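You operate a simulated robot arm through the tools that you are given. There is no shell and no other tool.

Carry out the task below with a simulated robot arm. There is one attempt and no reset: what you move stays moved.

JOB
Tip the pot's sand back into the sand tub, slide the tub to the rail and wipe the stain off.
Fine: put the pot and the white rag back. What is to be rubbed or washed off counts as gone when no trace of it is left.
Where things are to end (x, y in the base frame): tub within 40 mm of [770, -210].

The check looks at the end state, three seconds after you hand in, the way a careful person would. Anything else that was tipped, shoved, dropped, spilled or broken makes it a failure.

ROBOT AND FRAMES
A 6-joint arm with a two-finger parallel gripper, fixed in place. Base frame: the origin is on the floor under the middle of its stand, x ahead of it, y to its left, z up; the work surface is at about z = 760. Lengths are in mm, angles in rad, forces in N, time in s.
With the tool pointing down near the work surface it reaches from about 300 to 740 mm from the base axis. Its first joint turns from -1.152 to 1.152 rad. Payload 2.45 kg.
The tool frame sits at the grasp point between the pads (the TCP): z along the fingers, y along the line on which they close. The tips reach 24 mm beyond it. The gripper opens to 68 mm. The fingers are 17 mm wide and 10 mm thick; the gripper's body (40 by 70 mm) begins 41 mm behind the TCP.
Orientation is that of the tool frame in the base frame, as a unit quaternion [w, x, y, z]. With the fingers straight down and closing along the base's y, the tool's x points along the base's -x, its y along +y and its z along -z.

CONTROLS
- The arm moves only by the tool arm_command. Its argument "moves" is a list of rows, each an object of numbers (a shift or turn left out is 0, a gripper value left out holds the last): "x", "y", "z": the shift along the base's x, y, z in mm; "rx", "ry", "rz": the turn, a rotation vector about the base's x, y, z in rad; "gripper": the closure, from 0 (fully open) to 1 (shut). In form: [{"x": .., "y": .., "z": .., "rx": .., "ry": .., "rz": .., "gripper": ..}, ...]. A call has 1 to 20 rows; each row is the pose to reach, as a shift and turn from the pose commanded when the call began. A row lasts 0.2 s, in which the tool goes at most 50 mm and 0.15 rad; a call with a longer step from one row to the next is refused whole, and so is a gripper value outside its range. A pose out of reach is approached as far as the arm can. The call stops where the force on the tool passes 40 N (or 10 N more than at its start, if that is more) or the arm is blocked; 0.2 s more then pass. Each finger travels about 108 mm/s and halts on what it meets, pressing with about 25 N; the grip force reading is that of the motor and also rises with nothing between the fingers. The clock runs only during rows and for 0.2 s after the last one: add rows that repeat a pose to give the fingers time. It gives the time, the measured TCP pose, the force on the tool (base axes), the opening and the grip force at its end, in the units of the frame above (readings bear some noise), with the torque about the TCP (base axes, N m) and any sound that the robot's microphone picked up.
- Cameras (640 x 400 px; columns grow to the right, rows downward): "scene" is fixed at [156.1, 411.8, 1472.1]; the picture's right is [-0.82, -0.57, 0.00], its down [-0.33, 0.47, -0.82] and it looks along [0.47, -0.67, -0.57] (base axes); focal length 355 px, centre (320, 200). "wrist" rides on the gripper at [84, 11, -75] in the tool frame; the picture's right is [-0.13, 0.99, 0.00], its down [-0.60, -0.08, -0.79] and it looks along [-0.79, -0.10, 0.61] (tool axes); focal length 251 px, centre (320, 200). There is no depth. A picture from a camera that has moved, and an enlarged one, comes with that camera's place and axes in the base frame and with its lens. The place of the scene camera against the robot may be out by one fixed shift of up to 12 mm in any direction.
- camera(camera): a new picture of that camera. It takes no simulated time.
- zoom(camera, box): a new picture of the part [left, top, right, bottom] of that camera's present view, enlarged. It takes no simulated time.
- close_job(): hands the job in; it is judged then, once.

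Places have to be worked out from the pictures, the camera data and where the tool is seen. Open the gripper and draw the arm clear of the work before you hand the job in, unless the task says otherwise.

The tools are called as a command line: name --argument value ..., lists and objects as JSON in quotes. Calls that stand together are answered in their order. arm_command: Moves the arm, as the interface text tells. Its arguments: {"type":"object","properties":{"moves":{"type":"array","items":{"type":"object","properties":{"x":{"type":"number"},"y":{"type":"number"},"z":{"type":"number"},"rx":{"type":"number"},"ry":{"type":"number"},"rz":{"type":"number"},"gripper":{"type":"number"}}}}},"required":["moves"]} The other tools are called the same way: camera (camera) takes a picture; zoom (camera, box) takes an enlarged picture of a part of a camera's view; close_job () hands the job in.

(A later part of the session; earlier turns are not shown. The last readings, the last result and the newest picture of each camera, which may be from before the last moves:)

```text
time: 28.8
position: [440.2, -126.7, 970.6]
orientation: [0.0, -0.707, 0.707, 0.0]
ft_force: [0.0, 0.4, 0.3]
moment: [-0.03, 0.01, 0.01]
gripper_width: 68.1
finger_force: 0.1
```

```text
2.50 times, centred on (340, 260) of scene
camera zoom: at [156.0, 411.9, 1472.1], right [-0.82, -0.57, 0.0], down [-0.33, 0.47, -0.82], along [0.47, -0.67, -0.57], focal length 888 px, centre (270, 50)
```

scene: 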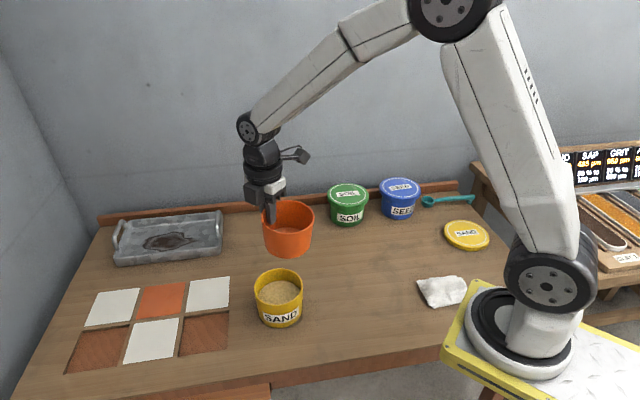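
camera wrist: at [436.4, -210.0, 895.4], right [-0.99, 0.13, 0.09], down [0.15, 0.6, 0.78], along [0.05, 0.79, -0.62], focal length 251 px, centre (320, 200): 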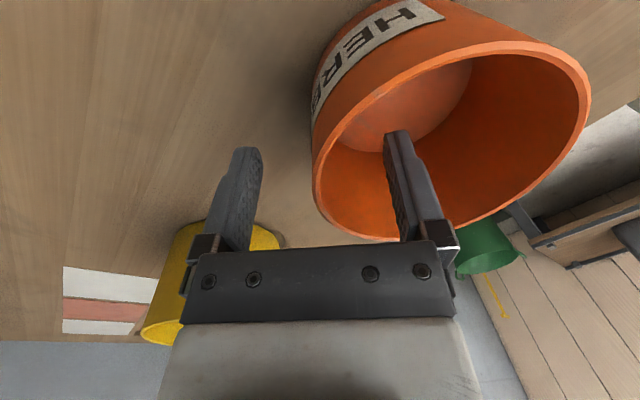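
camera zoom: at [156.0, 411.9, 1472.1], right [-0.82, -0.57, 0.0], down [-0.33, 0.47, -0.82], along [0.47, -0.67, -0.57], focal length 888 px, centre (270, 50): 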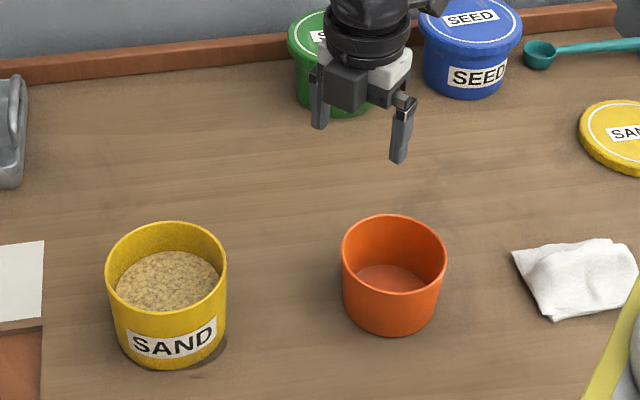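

Pot is back in place. I turn the tool so the fingers line up across the push direction and move behind the tub (table-front side).

arm_command --moves '[{"x": 2.6, "y": 13, "rz": -0.148}, {"x": 5.2, "y": 26.5, "rz": -0.296}, {"x": 7.7, "y": 40, "rz": -0.444}, {"x": 10.3, "y": 53, "rz": -0.592}, {"x": 13, "y": 66, "rz": -0.74}, {"x": 15.5, "y": 79.5, "rz": -0.888}, {"x": 18, "y": 93, "rz": -1.036}, {"x": 20.6, "y": 106, "rz": -1.184}, {"x": 23.2, "y": 119, "rz": -1.332}, {"x": 25.8, "y": 132.5, "rz": -1.48}, {"x": 28.4, "y": 146, "rz": -1.628}, {"x": 31, "y": 159, "rz": -1.776}, {"x": 33.5, "y": 172, "rz": -1.924}, {"x": 36, "y": 185.5, "rz": -2.072}, {"x": 38.7, "y": 199, "rz": -2.22}, {"x": 41.3, "y": 212, "rz": -2.368}, {"x": 41.3, "y": 212, "z": -20, "rz": -2.368}, {"x": 41.3, "y": 212, "z": -20, "rz": -2.368}]'

camera --camera "wrist"

camera --camera "scene"

```text
time: 32.6
position: [483.6, 84.9, 949.3]
orientation: [0.0, 0.388, 0.922, 0.0]
ft_force: [-0.8, 0.4, -0.4]
moment: [0.0, -0.03, -0.02]
gripper_width: 68.1
finger_force: 0.1
```

```text
taken
camera wrist: at [431.0, 153.8, 1025.0], right [0.8, 0.6, 0.0], down [0.37, -0.49, 0.79], along [0.48, -0.63, -0.61], focal length 251 px, centre (320, 200)
```

wrist: 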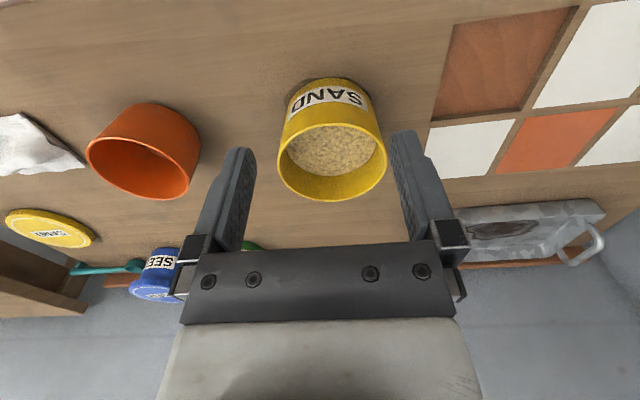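

```text
taken
```

scene: 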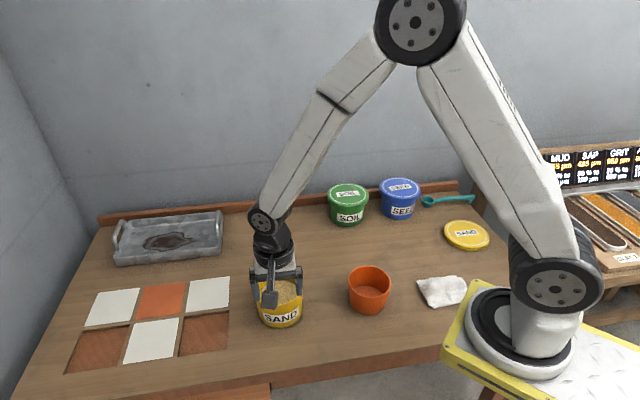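

I zoom in on the tub from behind to verify its position and to look for the mark under it.

zoom --camera "wrist" --box '[255, 60, 415, 210]'

zoom --camera "wrist" --box '[420, 180, 640, 300]'

```text
2.67 times, centred on (335, 135) of wrist
camera zoom: at [431.0, 153.8, 1025.0], right [0.8, 0.6, 0.0], down [0.37, -0.49, 0.79], along [0.48, -0.63, -0.61], focal length 670 px, centre (280, 373)
```

zoom: 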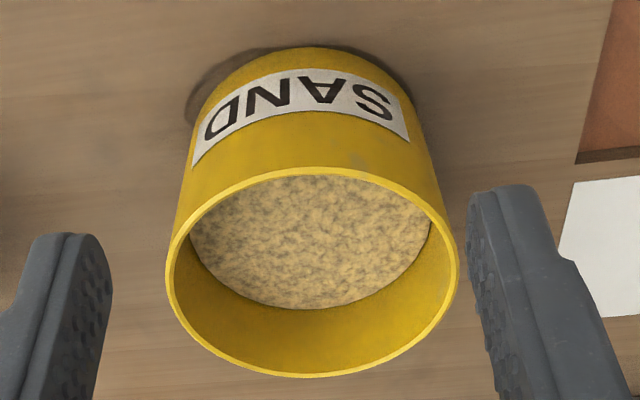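

```text
2.91 times, centred on (530, 240) of wrist
camera zoom: at [431.0, 153.8, 1025.0], right [0.8, 0.6, 0.0], down [0.37, -0.49, 0.79], along [0.48, -0.63, -0.61], focal length 731 px, centre (-291, 84)
```

zoom: 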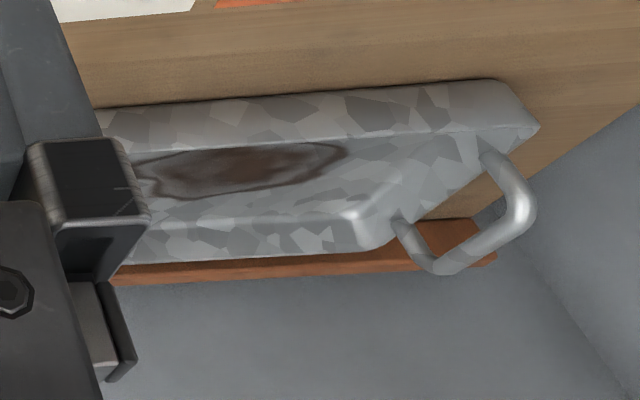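

Tub confirmed at ≈(549, 15.5). I tilt the fingertips forward about 26° so that they push low on the tub, and lower to about 11 mm above the table behind it.

arm_command --moves '[{"z": -20, "rx": -0.1, "ry": -0.098}, {"z": -45, "rx": -0.2, "ry": -0.196}, {"z": -75, "rx": -0.3, "ry": -0.294}, {"z": -105, "rx": -0.322, "ry": -0.315}, {"z": -130, "rx": -0.322, "ry": -0.315}, {"z": -146, "rx": -0.322, "ry": -0.315}, {"z": -153, "rx": -0.322, "ry": -0.315}, {"z": -153, "rx": -0.322, "ry": -0.315}]'

camera --camera "wrist"

zoom --camera "scene" --box '[200, 180, 360, 340]'

```text
time: 34.4
position: [481.9, 86.2, 796.0]
orientation: [0.205, 0.378, 0.899, -0.086]
ft_force: [-0.3, -0.1, 0.6]
moment: [-0.01, 0.0, -0.01]
gripper_width: 67.9
finger_force: 0.0
```

```text
taken
camera wrist: at [412.8, 171.8, 826.6], right [0.79, 0.61, 0.06], down [0.08, -0.2, 0.98], along [0.61, -0.77, -0.21], focal length 251 px, centre (320, 200)
```

wrist: 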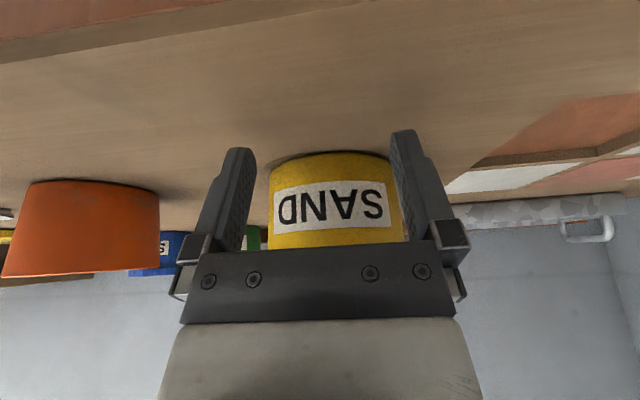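

```text
2.50 times, centred on (280, 260) of scene
camera zoom: at [156.1, 411.8, 1472.1], right [-0.82, -0.57, 0.0], down [-0.33, 0.47, -0.82], along [0.47, -0.67, -0.57], focal length 888 px, centre (420, 50)
```

zoom: 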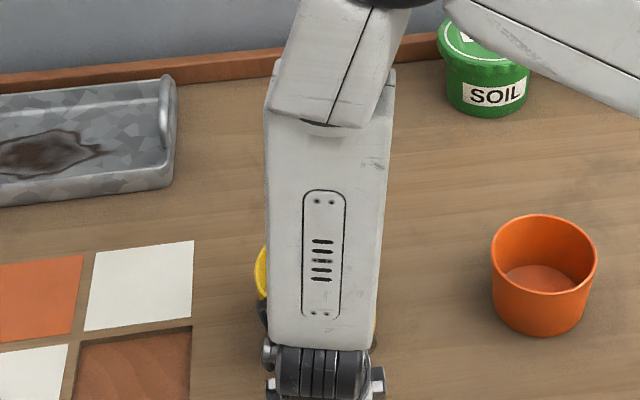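

The tub sits centred between the open fingers. I push gently along the line toward the target, about 12 mm per step, first part.

arm_command --moves '[{"x": 8.4, "y": -8.57}, {"x": 16.8, "y": -17.1}, {"x": 25.2, "y": -25.7}, {"x": 31.5, "y": -32.1}, {"x": 37.8, "y": -38.6}, {"x": 44.1, "y": -45}, {"x": 52.5, "y": -53.6}, {"x": 60.9, "y": -62.1}, {"x": 69.3, "y": -70.7}, {"x": 77.7, "y": -79.3}, {"x": 77.7, "y": -79.3}]'

camera --camera "wrist"

camera --camera "scene"

```text
time: 36.8
position: [560.9, 4.2, 795.6]
orientation: [0.205, 0.379, 0.898, -0.086]
ft_force: [-2.6, 0.1, 2.6]
moment: [-0.04, -0.14, -0.05]
gripper_width: 68.1
finger_force: 0.1
```

```text
taken
camera wrist: at [491.2, 91.4, 827.4], right [0.79, 0.61, 0.06], down [0.08, -0.2, 0.98], along [0.61, -0.77, -0.21], focal length 251 px, centre (320, 200)
```

wrist: 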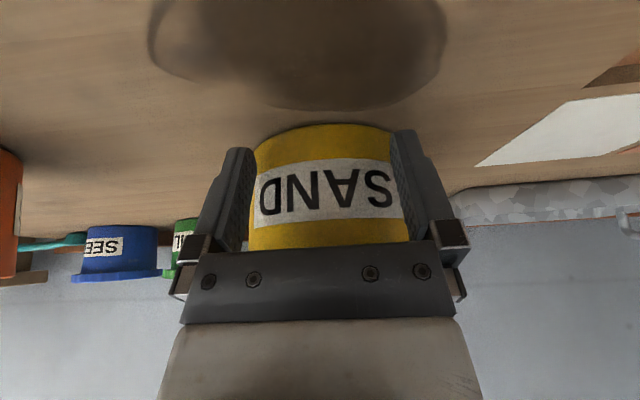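

```text
taken
```

scene: 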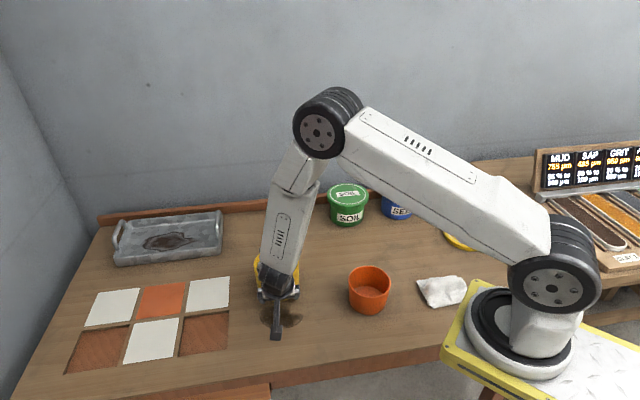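

A dark stain is revealed on the table where the tub stood, so that is the reachable stain. The tub slides well (≈3 N); I continue pushing.

arm_command --moves '[{"x": 8.4, "y": -8.6}, {"x": 18.2, "y": -18.6}, {"x": 28, "y": -28.6}, {"x": 37.8, "y": -38.6}, {"x": 47.6, "y": -48.6}, {"x": 57.4, "y": -58.6}, {"x": 67.2, "y": -68.6}, {"x": 77, "y": -78.6}, {"x": 86.8, "y": -88.6}, {"x": 96.6, "y": -98.6}, {"x": 106.4, "y": -108.6}, {"x": 115, "y": -117.4}, {"x": 122, "y": -124.6}, {"x": 122, "y": -124.6}]'

camera --camera "wrist"

camera --camera "scene"

```text
time: 39.8
position: [682.2, -119.3, 796.4]
orientation: [0.207, 0.378, 0.898, -0.086]
ft_force: [-5.0, 5.2, 13.2]
moment: [-0.36, -0.28, 0.02]
gripper_width: 68.0
finger_force: 0.1
```

```text
taken
camera wrist: at [612.9, -32.5, 827.6], right [0.79, 0.61, 0.06], down [0.08, -0.2, 0.98], along [0.61, -0.77, -0.2], focal length 251 px, centre (320, 200)
```

wrist: 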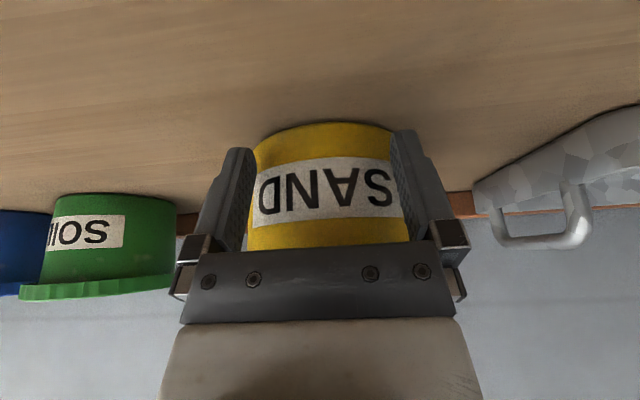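

```text
taken
```

scene: 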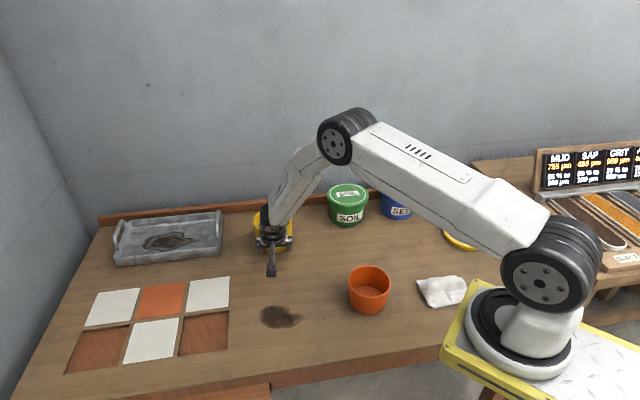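

The tub follows well, though the upward force reading rose to 13 N; I look closely at the tub and fingers before the last 70 mm.

zoom --camera "scene" --box '[210, 170, 340, 300]'

zoom --camera "wrist" --box '[170, 100, 470, 290]'

```text
3.08 times, centred on (275, 235) of scene
camera zoom: at [155.7, 412.0, 1472.1], right [-0.82, -0.57, 0.0], down [-0.33, 0.47, -0.82], along [0.47, -0.67, -0.57], focal length 1092 px, centre (458, 92)
```

zoom: 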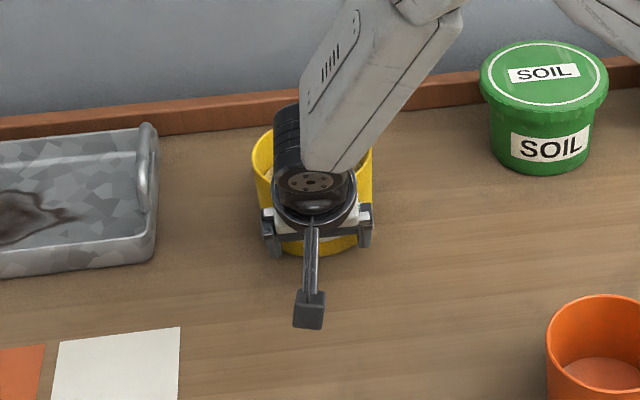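

```text
2.11 times, centred on (320, 195) of wrist
camera zoom: at [612.9, -32.5, 827.6], right [0.79, 0.61, 0.06], down [0.08, -0.2, 0.98], along [0.61, -0.77, -0.2], focal length 529 px, centre (320, 210)
```

zoom: 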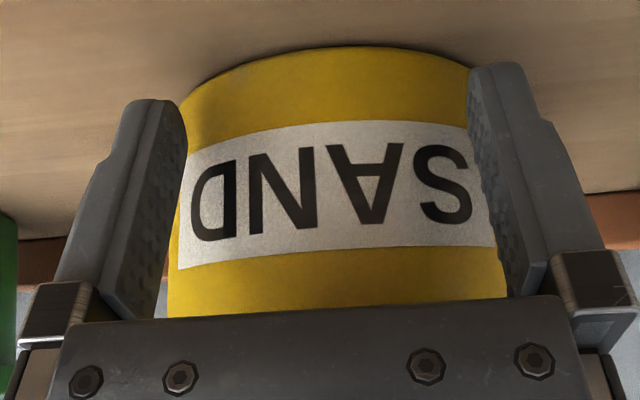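

The tub stays level; the palm edge is just meeting the rim. I back off a little, raise 8 mm so the palm clears the rim, and push the rest of the way.

arm_command --moves '[{"x": -5, "y": 5.1, "z": 0}, {"x": -9, "y": 9.2, "z": 3}, {"x": -9, "y": 9.2, "z": 8}, {"x": 0, "y": 0, "z": 8}, {"x": 8.4, "y": -8.6, "z": 8}, {"x": 16.8, "y": -17.2, "z": 8}, {"x": 25.2, "y": -25.8, "z": 8}, {"x": 33.6, "y": -34.4, "z": 8}, {"x": 41, "y": -42, "z": 8}, {"x": 46, "y": -47, "z": 8}, {"x": 46, "y": -47, "z": 8}]'

camera --camera "wrist"

camera --camera "scene"

```text
time: 42.2
position: [728.8, -167.0, 804.2]
orientation: [0.205, 0.378, 0.899, -0.087]
ft_force: [-0.2, 2.3, 0.0]
moment: [0.02, 0.03, 0.04]
gripper_width: 68.0
finger_force: 0.0
```

```text
taken
camera wrist: at [658.6, -80.4, 835.8], right [0.79, 0.61, 0.06], down [0.08, -0.2, 0.98], along [0.61, -0.77, -0.21], focal length 251 px, centre (320, 200)
```

wrist: 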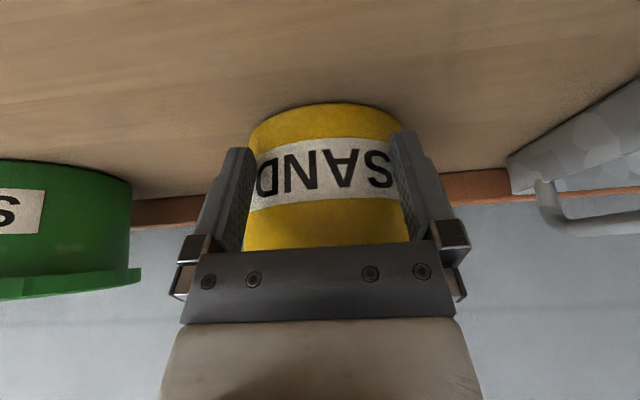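

```text
taken
```

scene: 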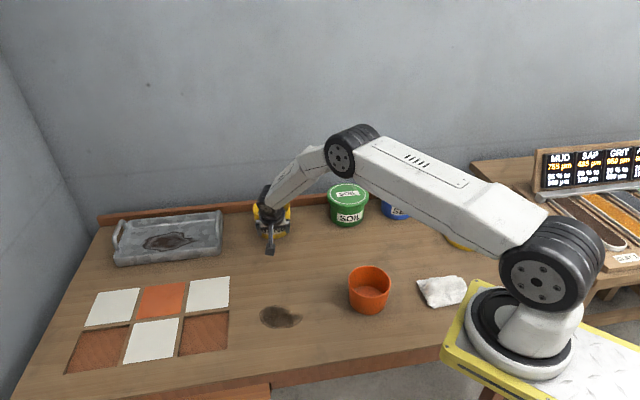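

The tub appears to be at the target. I draw the hand straight back and up to get a clear look.

arm_command --moves '[{"x": -14, "y": 14.3}, {"x": -42, "y": 42.8}, {"x": -70, "y": 71.4}, {"x": -98, "y": 100, "z": 20}, {"x": -126, "y": 128, "z": 50}, {"x": -154, "y": 155, "z": 80}, {"x": -180, "y": 180, "z": 110}, {"x": -200, "y": 200, "z": 145}, {"x": -200, "y": 200, "z": 145}]'

camera --camera "wrist"

camera --camera "scene"

```text
time: 44.2
position: [527.4, 34.4, 946.8]
orientation: [0.206, 0.378, 0.898, -0.087]
ft_force: [0.7, -0.3, -0.1]
moment: [0.01, -0.02, -0.02]
gripper_width: 68.3
finger_force: 0.1
```

```text
taken
camera wrist: at [458.9, 120.1, 977.5], right [0.79, 0.61, 0.06], down [0.08, -0.2, 0.98], along [0.61, -0.77, -0.21], focal length 251 px, centre (320, 200)
```

wrist: 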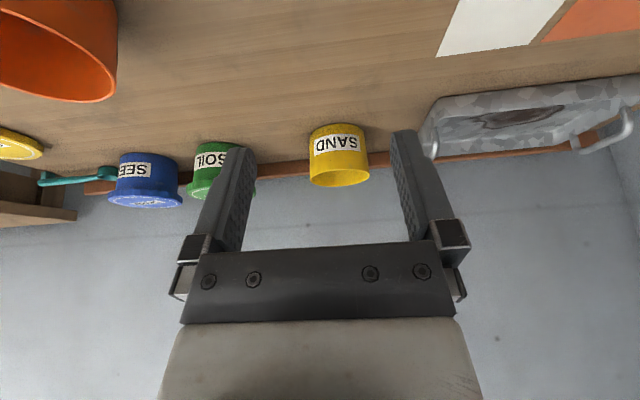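

```text
taken
```

scene: 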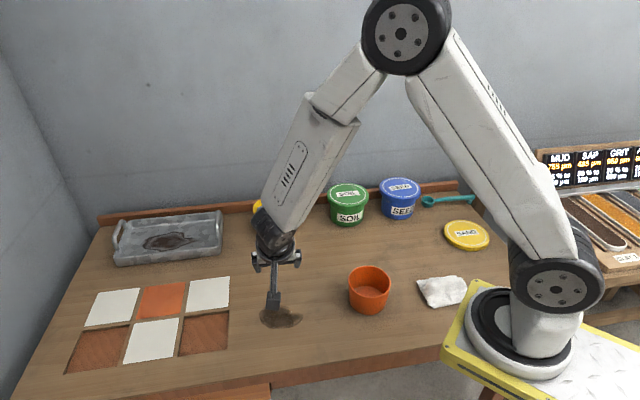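

The arm blocks the fixed camera, so I level the tool and move toward the rag side for clear views of tub and stain.

arm_command --moves '[{"x": -30, "y": -30, "z": 15, "rx": 0.1, "ry": 0.098}, {"x": -58, "y": -62, "z": 30, "rx": 0.2, "ry": 0.196}, {"x": -88, "y": -95, "z": 45, "rx": 0.3, "ry": 0.294}, {"x": -115, "y": -130, "z": 60, "rx": 0.322, "ry": 0.315}, {"x": -140, "y": -165, "z": 60, "rx": 0.322, "ry": 0.315}, {"x": -165, "y": -200, "z": 60, "rx": 0.322, "ry": 0.315}, {"x": -190, "y": -235, "z": 60, "rx": 0.322, "ry": 0.315}, {"x": -210, "y": -265, "z": 60, "rx": 0.322, "ry": 0.315}, {"x": -210, "y": -265, "z": 60, "rx": 0.322, "ry": 0.315}]'

camera --camera "wrist"

camera --camera "scene"

```text
time: 46.2
position: [318.7, -231.0, 1009.9]
orientation: [0.001, 0.387, 0.922, 0.0]
ft_force: [-0.4, 0.2, -0.2]
moment: [-0.02, -0.04, 0.0]
gripper_width: 68.0
finger_force: 0.1
```

```text
taken
camera wrist: at [266.7, -162.9, 1083.7], right [0.8, 0.6, 0.0], down [0.37, -0.49, 0.79], along [0.48, -0.63, -0.61], focal length 251 px, centre (320, 200)
```

wrist: 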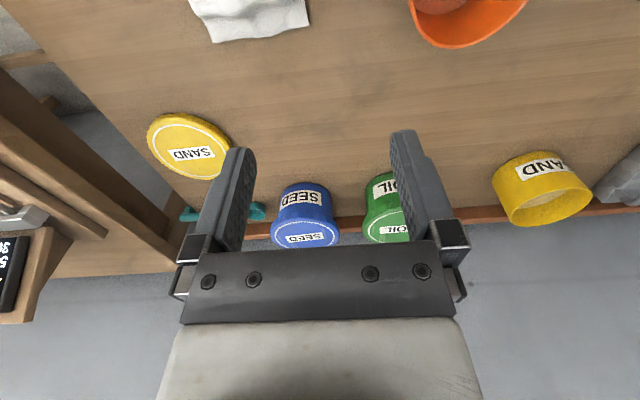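

```text
taken
```

scene: 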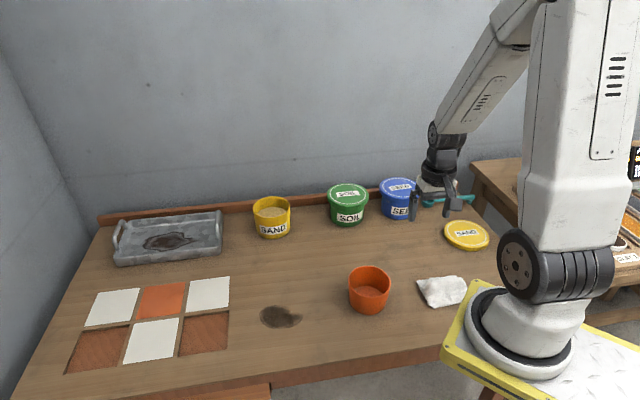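

Now the tub and stain are in clear view; I zoom in to measure both, and the rag.

zoom --camera "scene" --box '[240, 185, 310, 245]'

zoom --camera "scene" --box '[240, 285, 320, 345]'

zoom --camera "scene" --box '[405, 265, 485, 315]'

zoom --camera "wrist" --box '[170, 0, 330, 60]'

```text
6.67 times, centred on (275, 215) of scene
camera zoom: at [156.1, 411.8, 1472.1], right [-0.82, -0.57, 0.0], down [-0.33, 0.47, -0.82], along [0.47, -0.67, -0.57], focal length 2366 px, centre (620, 100)
```

zoom: 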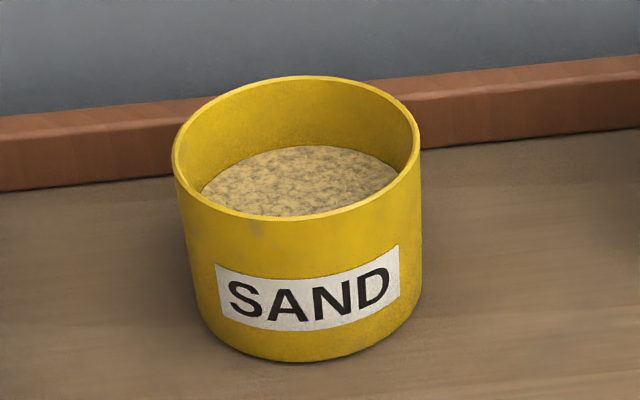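

```text
6.67 times, centred on (280, 315) of scene
camera zoom: at [156.1, 411.8, 1472.1], right [-0.82, -0.57, 0.0], down [-0.33, 0.47, -0.82], along [0.47, -0.67, -0.57], focal length 2366 px, centre (587, -567)
```

zoom: 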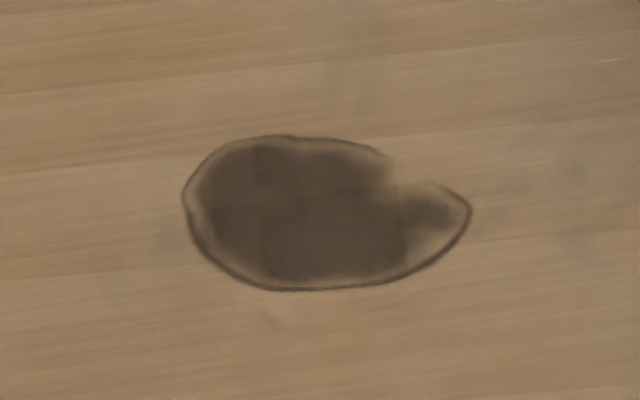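

```text
8.00 times, centred on (445, 290) of scene
camera zoom: at [156.1, 411.8, 1472.1], right [-0.82, -0.57, 0.0], down [-0.33, 0.47, -0.82], along [0.47, -0.67, -0.57], focal length 2840 px, centre (-680, -520)
```

zoom: 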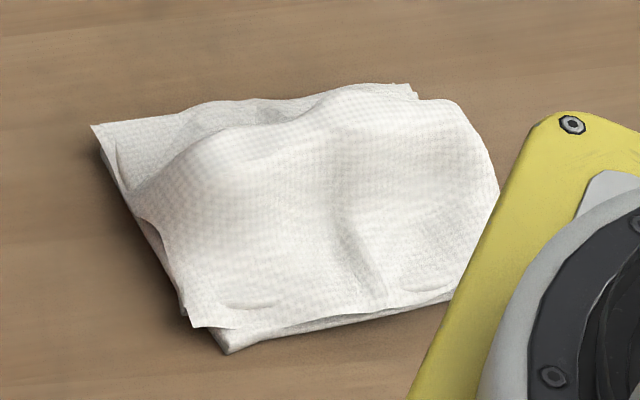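

```text
4.00 times, centred on (250, 30) of wrist
camera zoom: at [266.7, -162.9, 1083.7], right [0.8, 0.6, 0.0], down [0.37, -0.49, 0.79], along [0.48, -0.63, -0.61], focal length 1006 px, centre (600, 880)
```

zoom: 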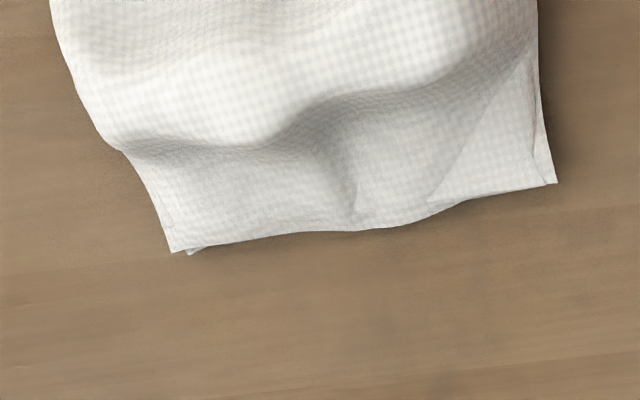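

Tub is at ≈(766, -207), well within tolerance and upright. Now I turn the wrist to look down on the rag from close by.

arm_command --moves '[{"x": -7, "y": 6, "rz": -0.13}, {"x": -14, "y": 12, "rz": -0.26}, {"x": -21, "y": 18, "rz": -0.39}, {"x": -28, "y": 24, "rz": -0.52}, {"x": -35, "y": 30, "rz": -0.65}, {"x": -43, "y": 36, "rz": -0.774}, {"x": -43, "y": 36, "z": -40, "rz": -0.774}, {"x": -43, "y": 36, "z": -60, "rz": -0.774}, {"x": -43, "y": 36, "z": -60, "rz": -0.774}]'

camera --camera "wrist"

camera --camera "scene"

```text
time: 48.2
position: [277.6, -196.7, 947.1]
orientation: [-0.001, 0.707, 0.707, 0.0]
ft_force: [-0.5, -0.5, 0.6]
moment: [0.01, -0.01, 0.01]
gripper_width: 68.0
finger_force: 0.1
```

```text
taken
camera wrist: at [286.5, -111.0, 1023.1], right [0.99, -0.13, 0.0], down [-0.08, -0.6, 0.79], along [-0.1, -0.79, -0.61], focal length 251 px, centre (320, 200)
```

wrist: 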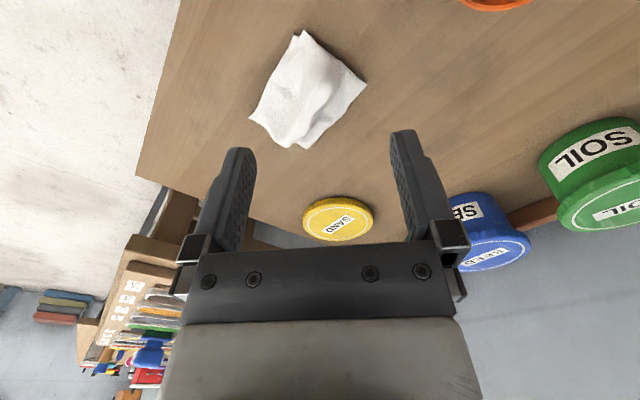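

```text
taken
```

scene: 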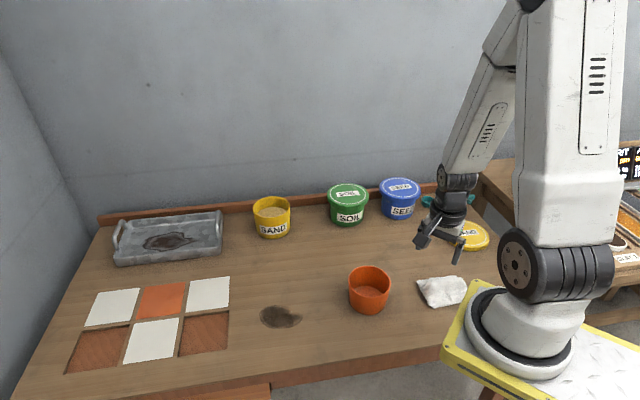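

zoom --camera "wrist" --box '[240, 20, 380, 160]'

```text
2.86 times, centred on (310, 90) of wrist
camera zoom: at [286.5, -111.0, 1023.1], right [0.99, -0.13, 0.0], down [-0.08, -0.6, 0.79], along [-0.1, -0.79, -0.61], focal length 718 px, centre (349, 514)
```

zoom: 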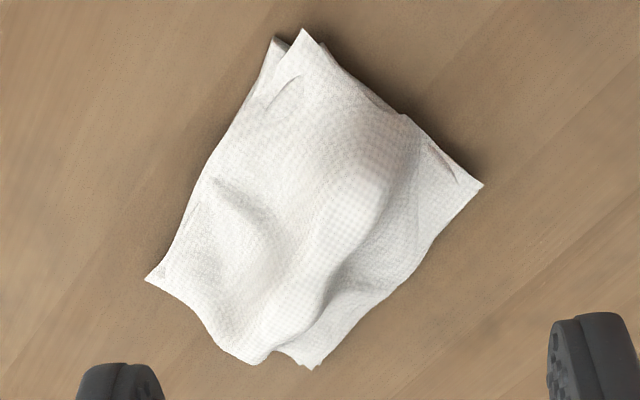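

The rag is about 90×100 mm centred near (250, -265) with a main ridge running from (278, -232) to (231, -287). I turn the fingers to close across this ridge and hover above it.

arm_command --moves '[{"x": -4, "y": -12, "z": -10, "rz": -0.141}, {"x": -8, "y": -25, "z": -20, "rz": -0.283}, {"x": -13, "y": -38, "z": -30, "rz": -0.424}, {"x": -17, "y": -51, "z": -40, "rz": -0.566}, {"x": -21, "y": -64, "z": -55, "rz": -0.707}, {"x": -21, "y": -64, "z": -85, "rz": -0.707}, {"x": -21, "y": -64, "z": -85, "rz": -0.707}]'

camera --camera "wrist"

zoom --camera "scene" --box '[380, 200, 520, 320]'

```text
time: 49.8
position: [255.9, -259.5, 863.8]
orientation: [0.0, 0.909, 0.418, 0.0]
ft_force: [0.2, -0.1, 0.1]
moment: [-0.01, -0.01, 0.0]
gripper_width: 68.1
finger_force: 0.1
```

```text
taken
camera wrist: at [317.2, -201.2, 939.8], right [0.67, -0.74, 0.0], down [-0.45, -0.41, 0.79], along [-0.59, -0.53, -0.61], focal length 251 px, centre (320, 200)
```

wrist: 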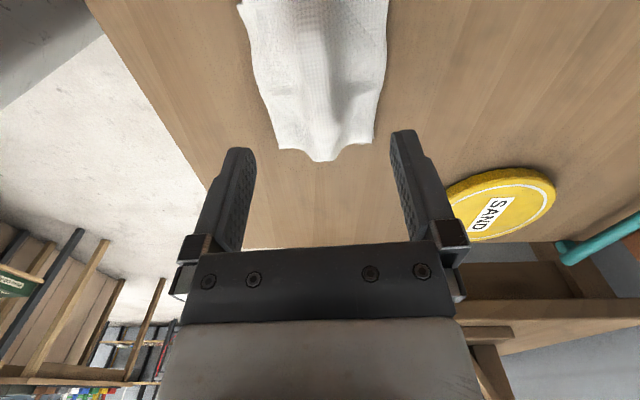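

```text
3.33 times, centred on (450, 260) of scene
camera zoom: at [156.1, 411.8, 1472.1], right [-0.82, -0.57, 0.0], down [-0.33, 0.47, -0.82], along [0.47, -0.67, -0.57], focal length 1183 px, centre (-113, 0)
```

zoom: 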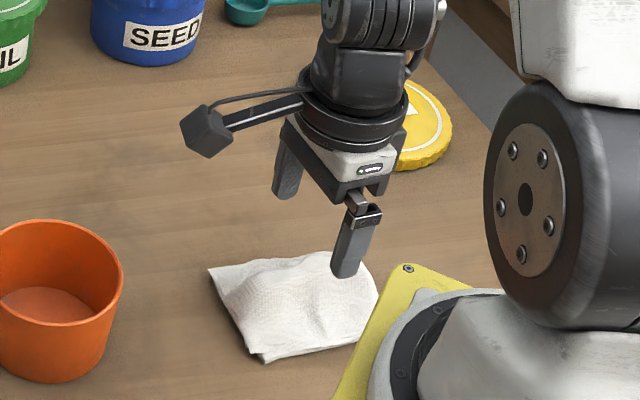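

zoom --camera "wrist" --box '[220, 0, 410, 170]'

zoom --camera "scene" --box '[430, 260, 505, 320]'

```text
2.35 times, centred on (315, 85) of wrist
camera zoom: at [317.2, -201.2, 939.8], right [0.67, -0.74, 0.0], down [-0.45, -0.41, 0.79], along [-0.59, -0.53, -0.61], focal length 592 px, centre (332, 471)
```

zoom: 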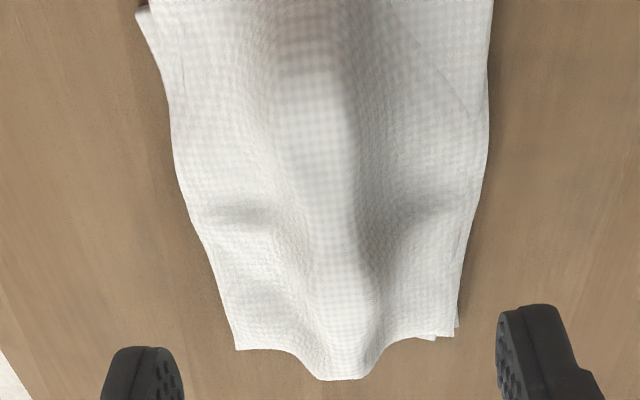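

```text
6.67 times, centred on (468, 290) of scene
camera zoom: at [156.1, 411.8, 1472.1], right [-0.82, -0.57, 0.0], down [-0.33, 0.47, -0.82], along [0.47, -0.67, -0.57], focal length 2366 px, centre (-663, -400)
```

zoom: 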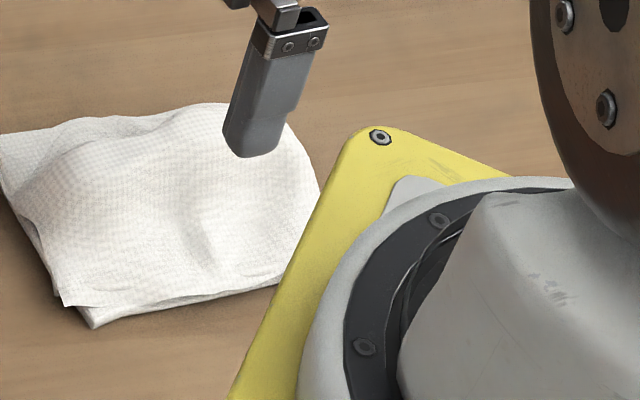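

The ridge runs neatly between the fingers, offset ~4 mm. I narrow the opening to ~50 mm, centre on the ridge and come down partway.

arm_command --moves '[{"x": -4, "y": -2, "z": -5, "gripper": 0.26}, {"x": -7, "y": -3, "z": -20, "gripper": 0.26}, {"x": -7, "y": -3, "z": -40, "gripper": 0.26}, {"x": -7, "y": -3, "z": -60, "gripper": 0.26}, {"x": -7, "y": -3, "z": -60, "gripper": 0.26}]'

camera --camera "wrist"

zoom --camera "scene" --box '[400, 220, 500, 320]'

```text
time: 51.0
position: [246.4, -262.8, 805.0]
orientation: [0.0, 0.908, 0.419, 0.0]
ft_force: [-0.1, -0.1, -1.1]
moment: [-0.02, -0.01, -0.02]
gripper_width: 50.4
finger_force: 0.0
```

```text
taken
camera wrist: at [308.6, -205.5, 880.0], right [0.67, -0.74, 0.0], down [-0.45, -0.41, 0.79], along [-0.59, -0.53, -0.61], focal length 251 px, centre (320, 200)
```

wrist: 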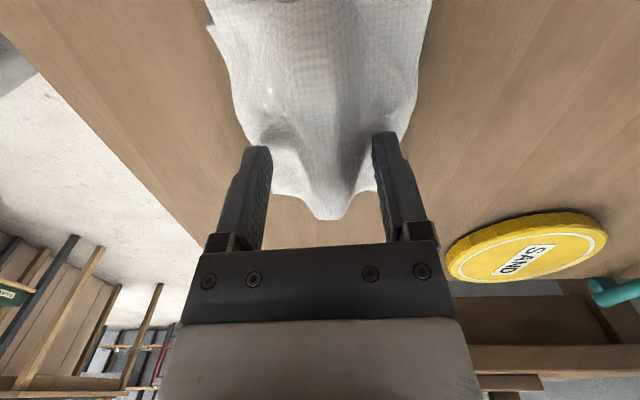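

```text
4.00 times, centred on (450, 270) of scene
camera zoom: at [156.1, 411.8, 1472.1], right [-0.82, -0.57, 0.0], down [-0.33, 0.47, -0.82], along [0.47, -0.67, -0.57], focal length 1420 px, centre (-200, -80)
```

zoom: 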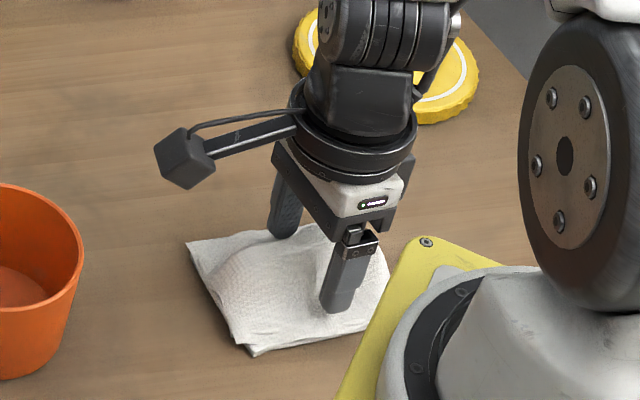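

The fingers straddle the ridge. I descend in small steps until I feel contact or reach tips ≈ 5 mm above the table.

arm_command --moves '[{"z": -5}, {"z": -9}, {"z": -12}, {"z": -12}]'

camera --camera "wrist"

```text
time: 51.6
position: [246.8, -262.7, 800.7]
orientation: [-0.001, 0.909, 0.417, 0.001]
ft_force: [-2.8, 1.3, 14.7]
moment: [0.03, 0.05, 0.06]
gripper_width: 50.1
finger_force: 0.1
stopped in row 2: the force on the tool passed its limit at 55 N (the readings are from after the stop); the commanded pose is now the measured one
```

```text
taken
camera wrist: at [308.6, -205.1, 875.3], right [0.67, -0.74, 0.0], down [-0.45, -0.41, 0.79], along [-0.59, -0.53, -0.61], focal length 251 px, centre (320, 200)
```

wrist: 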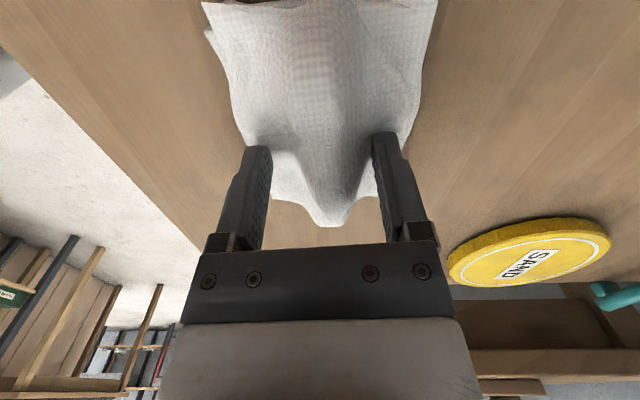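

Contact came at tips ≈ z 777, so the cloth's flanks are thick there. I ease up 2 mm and close on the ridge.

arm_command --moves '[{"z": 2}, {"z": 2}, {"z": 2, "gripper": 0.6}, {"z": 2, "gripper": 1.0}, {"z": 2, "gripper": 1.0}, {"z": 2, "gripper": 1.0}]'

camera --camera "wrist"

zoom --camera "scene" --box '[400, 220, 500, 320]'

```text
time: 53.0
position: [247.7, -263.0, 801.2]
orientation: [0.0, 0.908, 0.419, -0.001]
ft_force: [-1.0, -0.4, 0.6]
moment: [0.03, -0.04, 0.08]
gripper_width: 21.1
finger_force: 25.0
```

```text
taken
camera wrist: at [308.6, -204.8, 876.6], right [0.67, -0.74, 0.0], down [-0.45, -0.41, 0.79], along [-0.59, -0.53, -0.61], focal length 251 px, centre (320, 200)
```

wrist: 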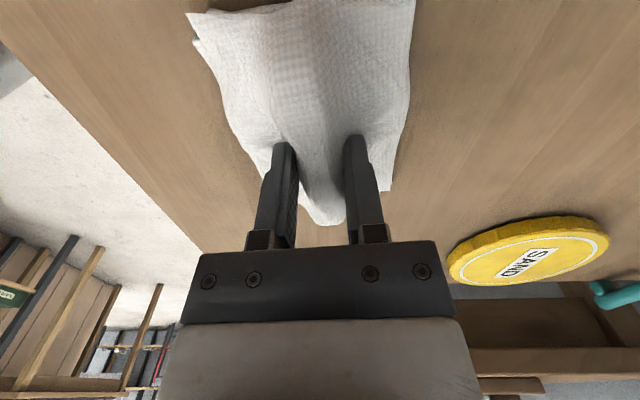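

```text
4.00 times, centred on (450, 270) of scene
camera zoom: at [156.0, 411.9, 1472.1], right [-0.82, -0.57, 0.0], down [-0.33, 0.47, -0.82], along [0.47, -0.67, -0.57], focal length 1420 px, centre (-200, -80)
```

zoom: 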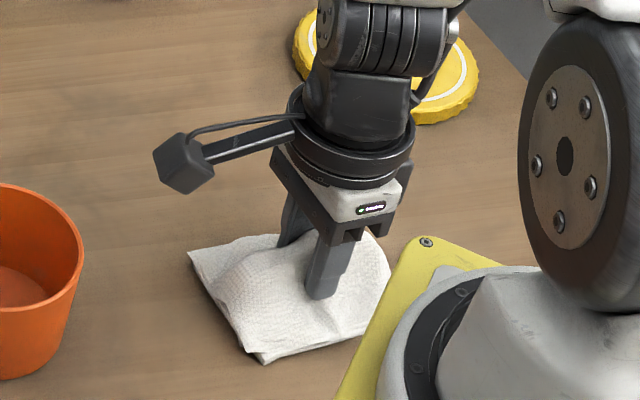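

The ridge is pinched (21 mm, 25 N). I lift gently to check the rag comes along.

arm_command --moves '[{"z": 5}, {"z": 15}, {"z": 35}, {"z": 60}, {"z": 90}, {"z": 120}, {"z": 145}, {"z": 145}]'

camera --camera "wrist"

zoom --camera "scene" --box '[380, 150, 520, 320]'

```text
time: 54.8
position: [246.5, -262.1, 947.2]
orientation: [-0.001, 0.908, 0.419, -0.001]
ft_force: [-0.9, -0.2, -1.3]
moment: [0.01, -0.02, 0.01]
gripper_width: 21.5
finger_force: 25.1
```

```text
taken
camera wrist: at [308.1, -205.3, 1022.2], right [0.67, -0.74, 0.0], down [-0.45, -0.41, 0.79], along [-0.59, -0.53, -0.61], focal length 251 px, centre (320, 200)
```

wrist: 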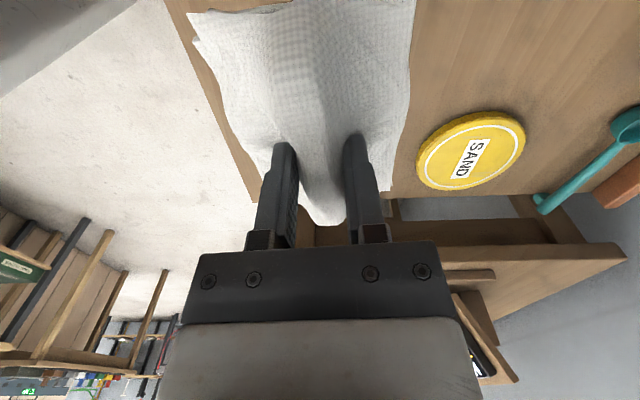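

```text
2.35 times, centred on (450, 235) of scene
camera zoom: at [156.1, 411.9, 1472.1], right [-0.82, -0.57, 0.0], down [-0.33, 0.47, -0.82], along [0.47, -0.67, -0.57], focal length 835 px, centre (14, 118)
```

zoom: 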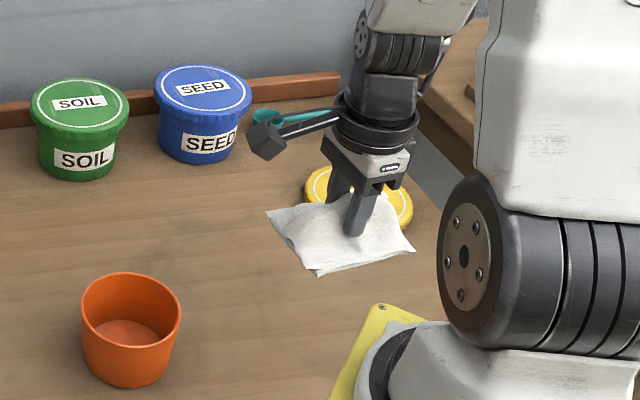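

The rag is held firmly. I carry it high over the pot to above the stain near (539, 27).

arm_command --moves '[{"x": 15, "y": 15, "z": 5, "rz": 0.06}, {"x": 42, "y": 42, "z": 12, "rz": 0.13}, {"x": 70, "y": 70, "z": 12, "rz": 0.2}, {"x": 98, "y": 98, "z": 12, "rz": 0.27}, {"x": 126, "y": 126, "z": 12, "rz": 0.34}, {"x": 154, "y": 154, "z": 12, "rz": 0.41}, {"x": 182, "y": 181, "z": 12, "rz": 0.48}, {"x": 210, "y": 209, "z": 12, "rz": 0.55}, {"x": 238, "y": 237, "z": 5, "rz": 0.62}, {"x": 264, "y": 262, "z": 0, "rz": 0.69}, {"x": 282, "y": 280, "z": 0, "rz": 0.75}, {"x": 292, "y": 290, "z": 0, "rz": 0.75}, {"x": 292, "y": 290, "z": 0, "rz": 0.75}]'

camera --camera "wrist"

camera --camera "scene"

```text
time: 57.6
position: [540.2, 27.3, 946.6]
orientation: [0.0, 0.691, 0.723, 0.0]
ft_force: [-0.7, 0.8, -1.1]
moment: [-0.01, 0.01, 0.02]
gripper_width: 21.4
finger_force: 25.4
```

```text
taken
camera wrist: at [545.3, 113.2, 1021.5], right [1.0, -0.09, 0.0], down [-0.05, -0.61, 0.79], along [-0.07, -0.79, -0.61], focal length 251 px, centre (320, 200)
```

wrist: 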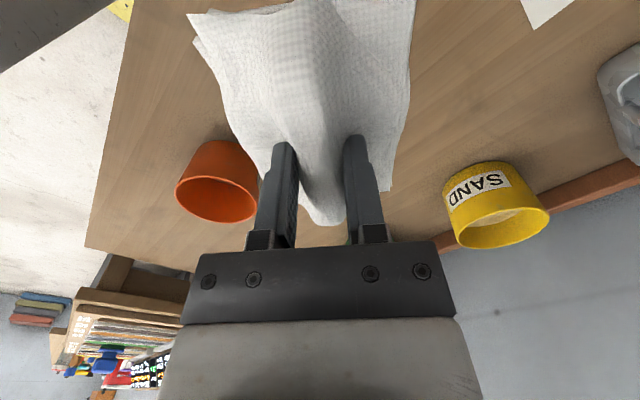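

```text
taken
```

scene: 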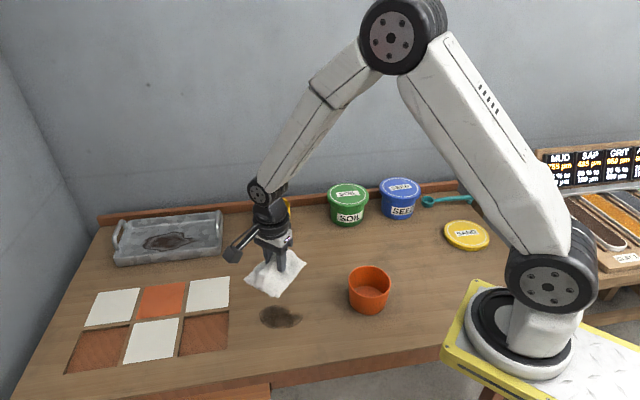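

The rag hangs right over the stain's position in the image. I lower it to just above the table.

arm_command --moves '[{"z": -30}, {"z": -65}, {"z": -95}, {"z": -120}, {"z": -134}, {"z": -138}, {"z": -138}]'

zoom --camera "scene" --box '[200, 220, 360, 350]'

```text
time: 59.2
position: [539.0, 27.5, 808.2]
orientation: [0.001, 0.692, 0.722, 0.002]
ft_force: [-1.2, 0.3, -0.7]
moment: [0.01, -0.02, 0.0]
gripper_width: 21.5
finger_force: 25.4
```

```text
3.08 times, centred on (280, 285) of scene
camera zoom: at [156.1, 411.8, 1472.1], right [-0.82, -0.57, 0.0], down [-0.33, 0.47, -0.82], along [0.47, -0.67, -0.57], focal length 1092 px, centre (443, -62)
```

zoom: 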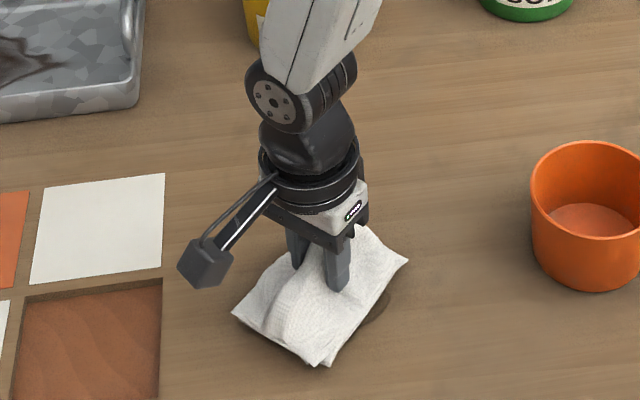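

Nearly touching. I step down 1.5 mm at a time to get light pressure.

arm_command --moves '[{"z": -3}, {"z": -5}, {"z": -6.5}, {"z": -8}, {"z": -8}]'

```text
time: 60.4
position: [539.2, 28.9, 801.2]
orientation: [0.001, 0.693, 0.721, 0.0]
ft_force: [-7.5, -2.5, 22.7]
moment: [-0.05, 0.18, 0.03]
gripper_width: 21.6
finger_force: 25.2
```

About 23 N of press, a touch strong; I ease 0.5 mm and wipe back and forth along the stain's long axis.

arm_command --moves '[{"z": 0.6}, {"x": 7, "y": 7, "z": 0.6}, {"x": 17.8, "y": 17.6, "z": 0.6}, {"x": 28.4, "y": 28.2, "z": 0.6}, {"x": 32, "y": 31.7, "z": 0.6}, {"x": 21.3, "y": 21.1, "z": 0.6}, {"x": 10.7, "y": 10.6, "z": 0.6}, {"x": 0, "y": 0, "z": 0.6}, {"x": -10.7, "y": -10.6, "z": 0.6}, {"x": -21.3, "y": -21.1, "z": 0.6}, {"x": -32, "y": -31.7, "z": 0.6}, {"x": -39, "y": -38.7, "z": 0.6}, {"x": -28.4, "y": -28.2, "z": 0.6}, {"x": -17.8, "y": -17.6, "z": 0.6}, {"x": -7, "y": -7, "z": 0.6}, {"x": 0, "y": 0, "z": 0.6}, {"x": 0, "y": 0, "z": 0.6}]'

zoom --camera "scene" --box '[200, 220, 360, 350]'

```text
time: 64.0
position: [538.6, 27.3, 801.0]
orientation: [0.0, 0.692, 0.722, 0.0]
ft_force: [-1.0, -0.9, 1.3]
moment: [0.01, -0.07, -0.01]
gripper_width: 21.4
finger_force: 25.2
```

```text
3.08 times, centred on (280, 285) of scene
camera zoom: at [156.0, 411.8, 1472.1], right [-0.82, -0.57, 0.0], down [-0.33, 0.47, -0.82], along [0.47, -0.67, -0.57], focal length 1092 px, centre (443, -62)
```

zoom: 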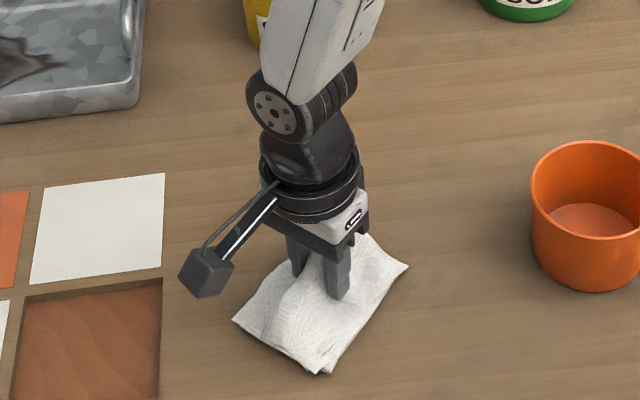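

The visible edge of the stain is already gone; contact is light now (1.3 N). I press a little more and do offset passes on both sides.

arm_command --moves '[{"z": -1.2}, {"x": 8.5, "y": -8.5, "z": -1.2}, {"x": 17.6, "y": -17.8, "z": -1.2}, {"x": 28.3, "y": -7.2, "z": -1.2}, {"x": 38.9, "y": 3.4, "z": -1.2}, {"x": 49.5, "y": 13.9, "z": -1.2}, {"x": 38.9, "y": 3.4, "z": -1.2}, {"x": 28.3, "y": -7.2, "z": -1.2}, {"x": 17.6, "y": -17.8, "z": -1.2}, {"x": 7, "y": -28.3, "z": -1.2}, {"x": -3.7, "y": -38.9, "z": -1.2}, {"x": -14, "y": -49, "z": -1.2}, {"x": -24, "y": -40, "z": -1.2}, {"x": -33, "y": -31, "z": -1.2}, {"x": -42, "y": -22, "z": -1.2}, {"x": -49, "y": -14, "z": -1.2}, {"x": -38.9, "y": -3.4, "z": -1.2}, {"x": -28.3, "y": 7.2, "z": -1.2}, {"x": -17.6, "y": 17.8, "z": -1.2}, {"x": -7, "y": 28.3, "z": -1.2}]'

zoom --camera "scene" --box '[200, 220, 360, 350]'

```text
time: 68.2
position: [532.9, 57.4, 799.6]
orientation: [0.0, 0.692, 0.722, 0.0]
ft_force: [-0.4, 0.2, -0.7]
moment: [0.02, 0.02, 0.03]
gripper_width: 21.3
finger_force: 25.0
```

```text
3.08 times, centred on (280, 285) of scene
camera zoom: at [156.1, 411.9, 1472.1], right [-0.82, -0.57, 0.0], down [-0.33, 0.47, -0.82], along [0.47, -0.67, -0.57], focal length 1092 px, centre (443, -62)
```

zoom: 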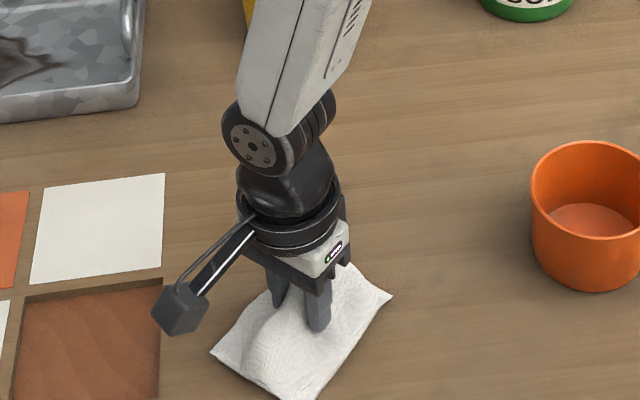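

I lift the rag and swing aside to see what remains of the stain.

arm_command --moves '[{"z": 20}, {"z": 60}, {"x": -5, "y": -30, "z": 100}, {"x": -15, "y": -70, "z": 125}, {"x": -25, "y": -115, "z": 135}, {"x": -35, "y": -160, "z": 140}, {"x": -45, "y": -200, "z": 140}, {"x": -45, "y": -200, "z": 140}]'

camera --camera "scene"

zoom --camera "scene" --box '[230, 275, 330, 350]'

```text
refused: row 3 steps farther than a row can; nothing moved
```

```text
taken
```

scene: 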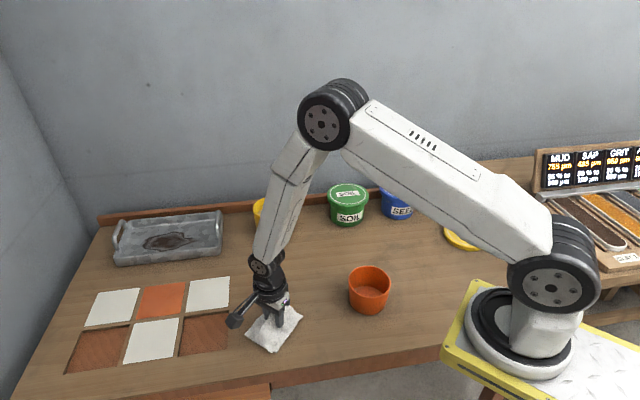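

```text
5.33 times, centred on (280, 312) of scene
camera zoom: at [156.1, 411.9, 1472.1], right [-0.82, -0.57, 0.0], down [-0.33, 0.47, -0.82], along [0.47, -0.67, -0.57], focal length 1893 px, centre (533, -400)
```

zoom: 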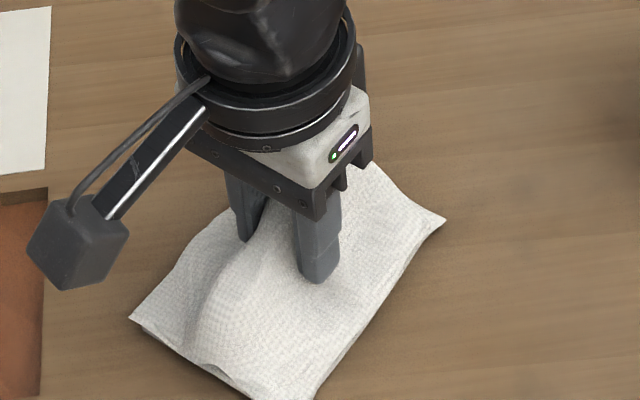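

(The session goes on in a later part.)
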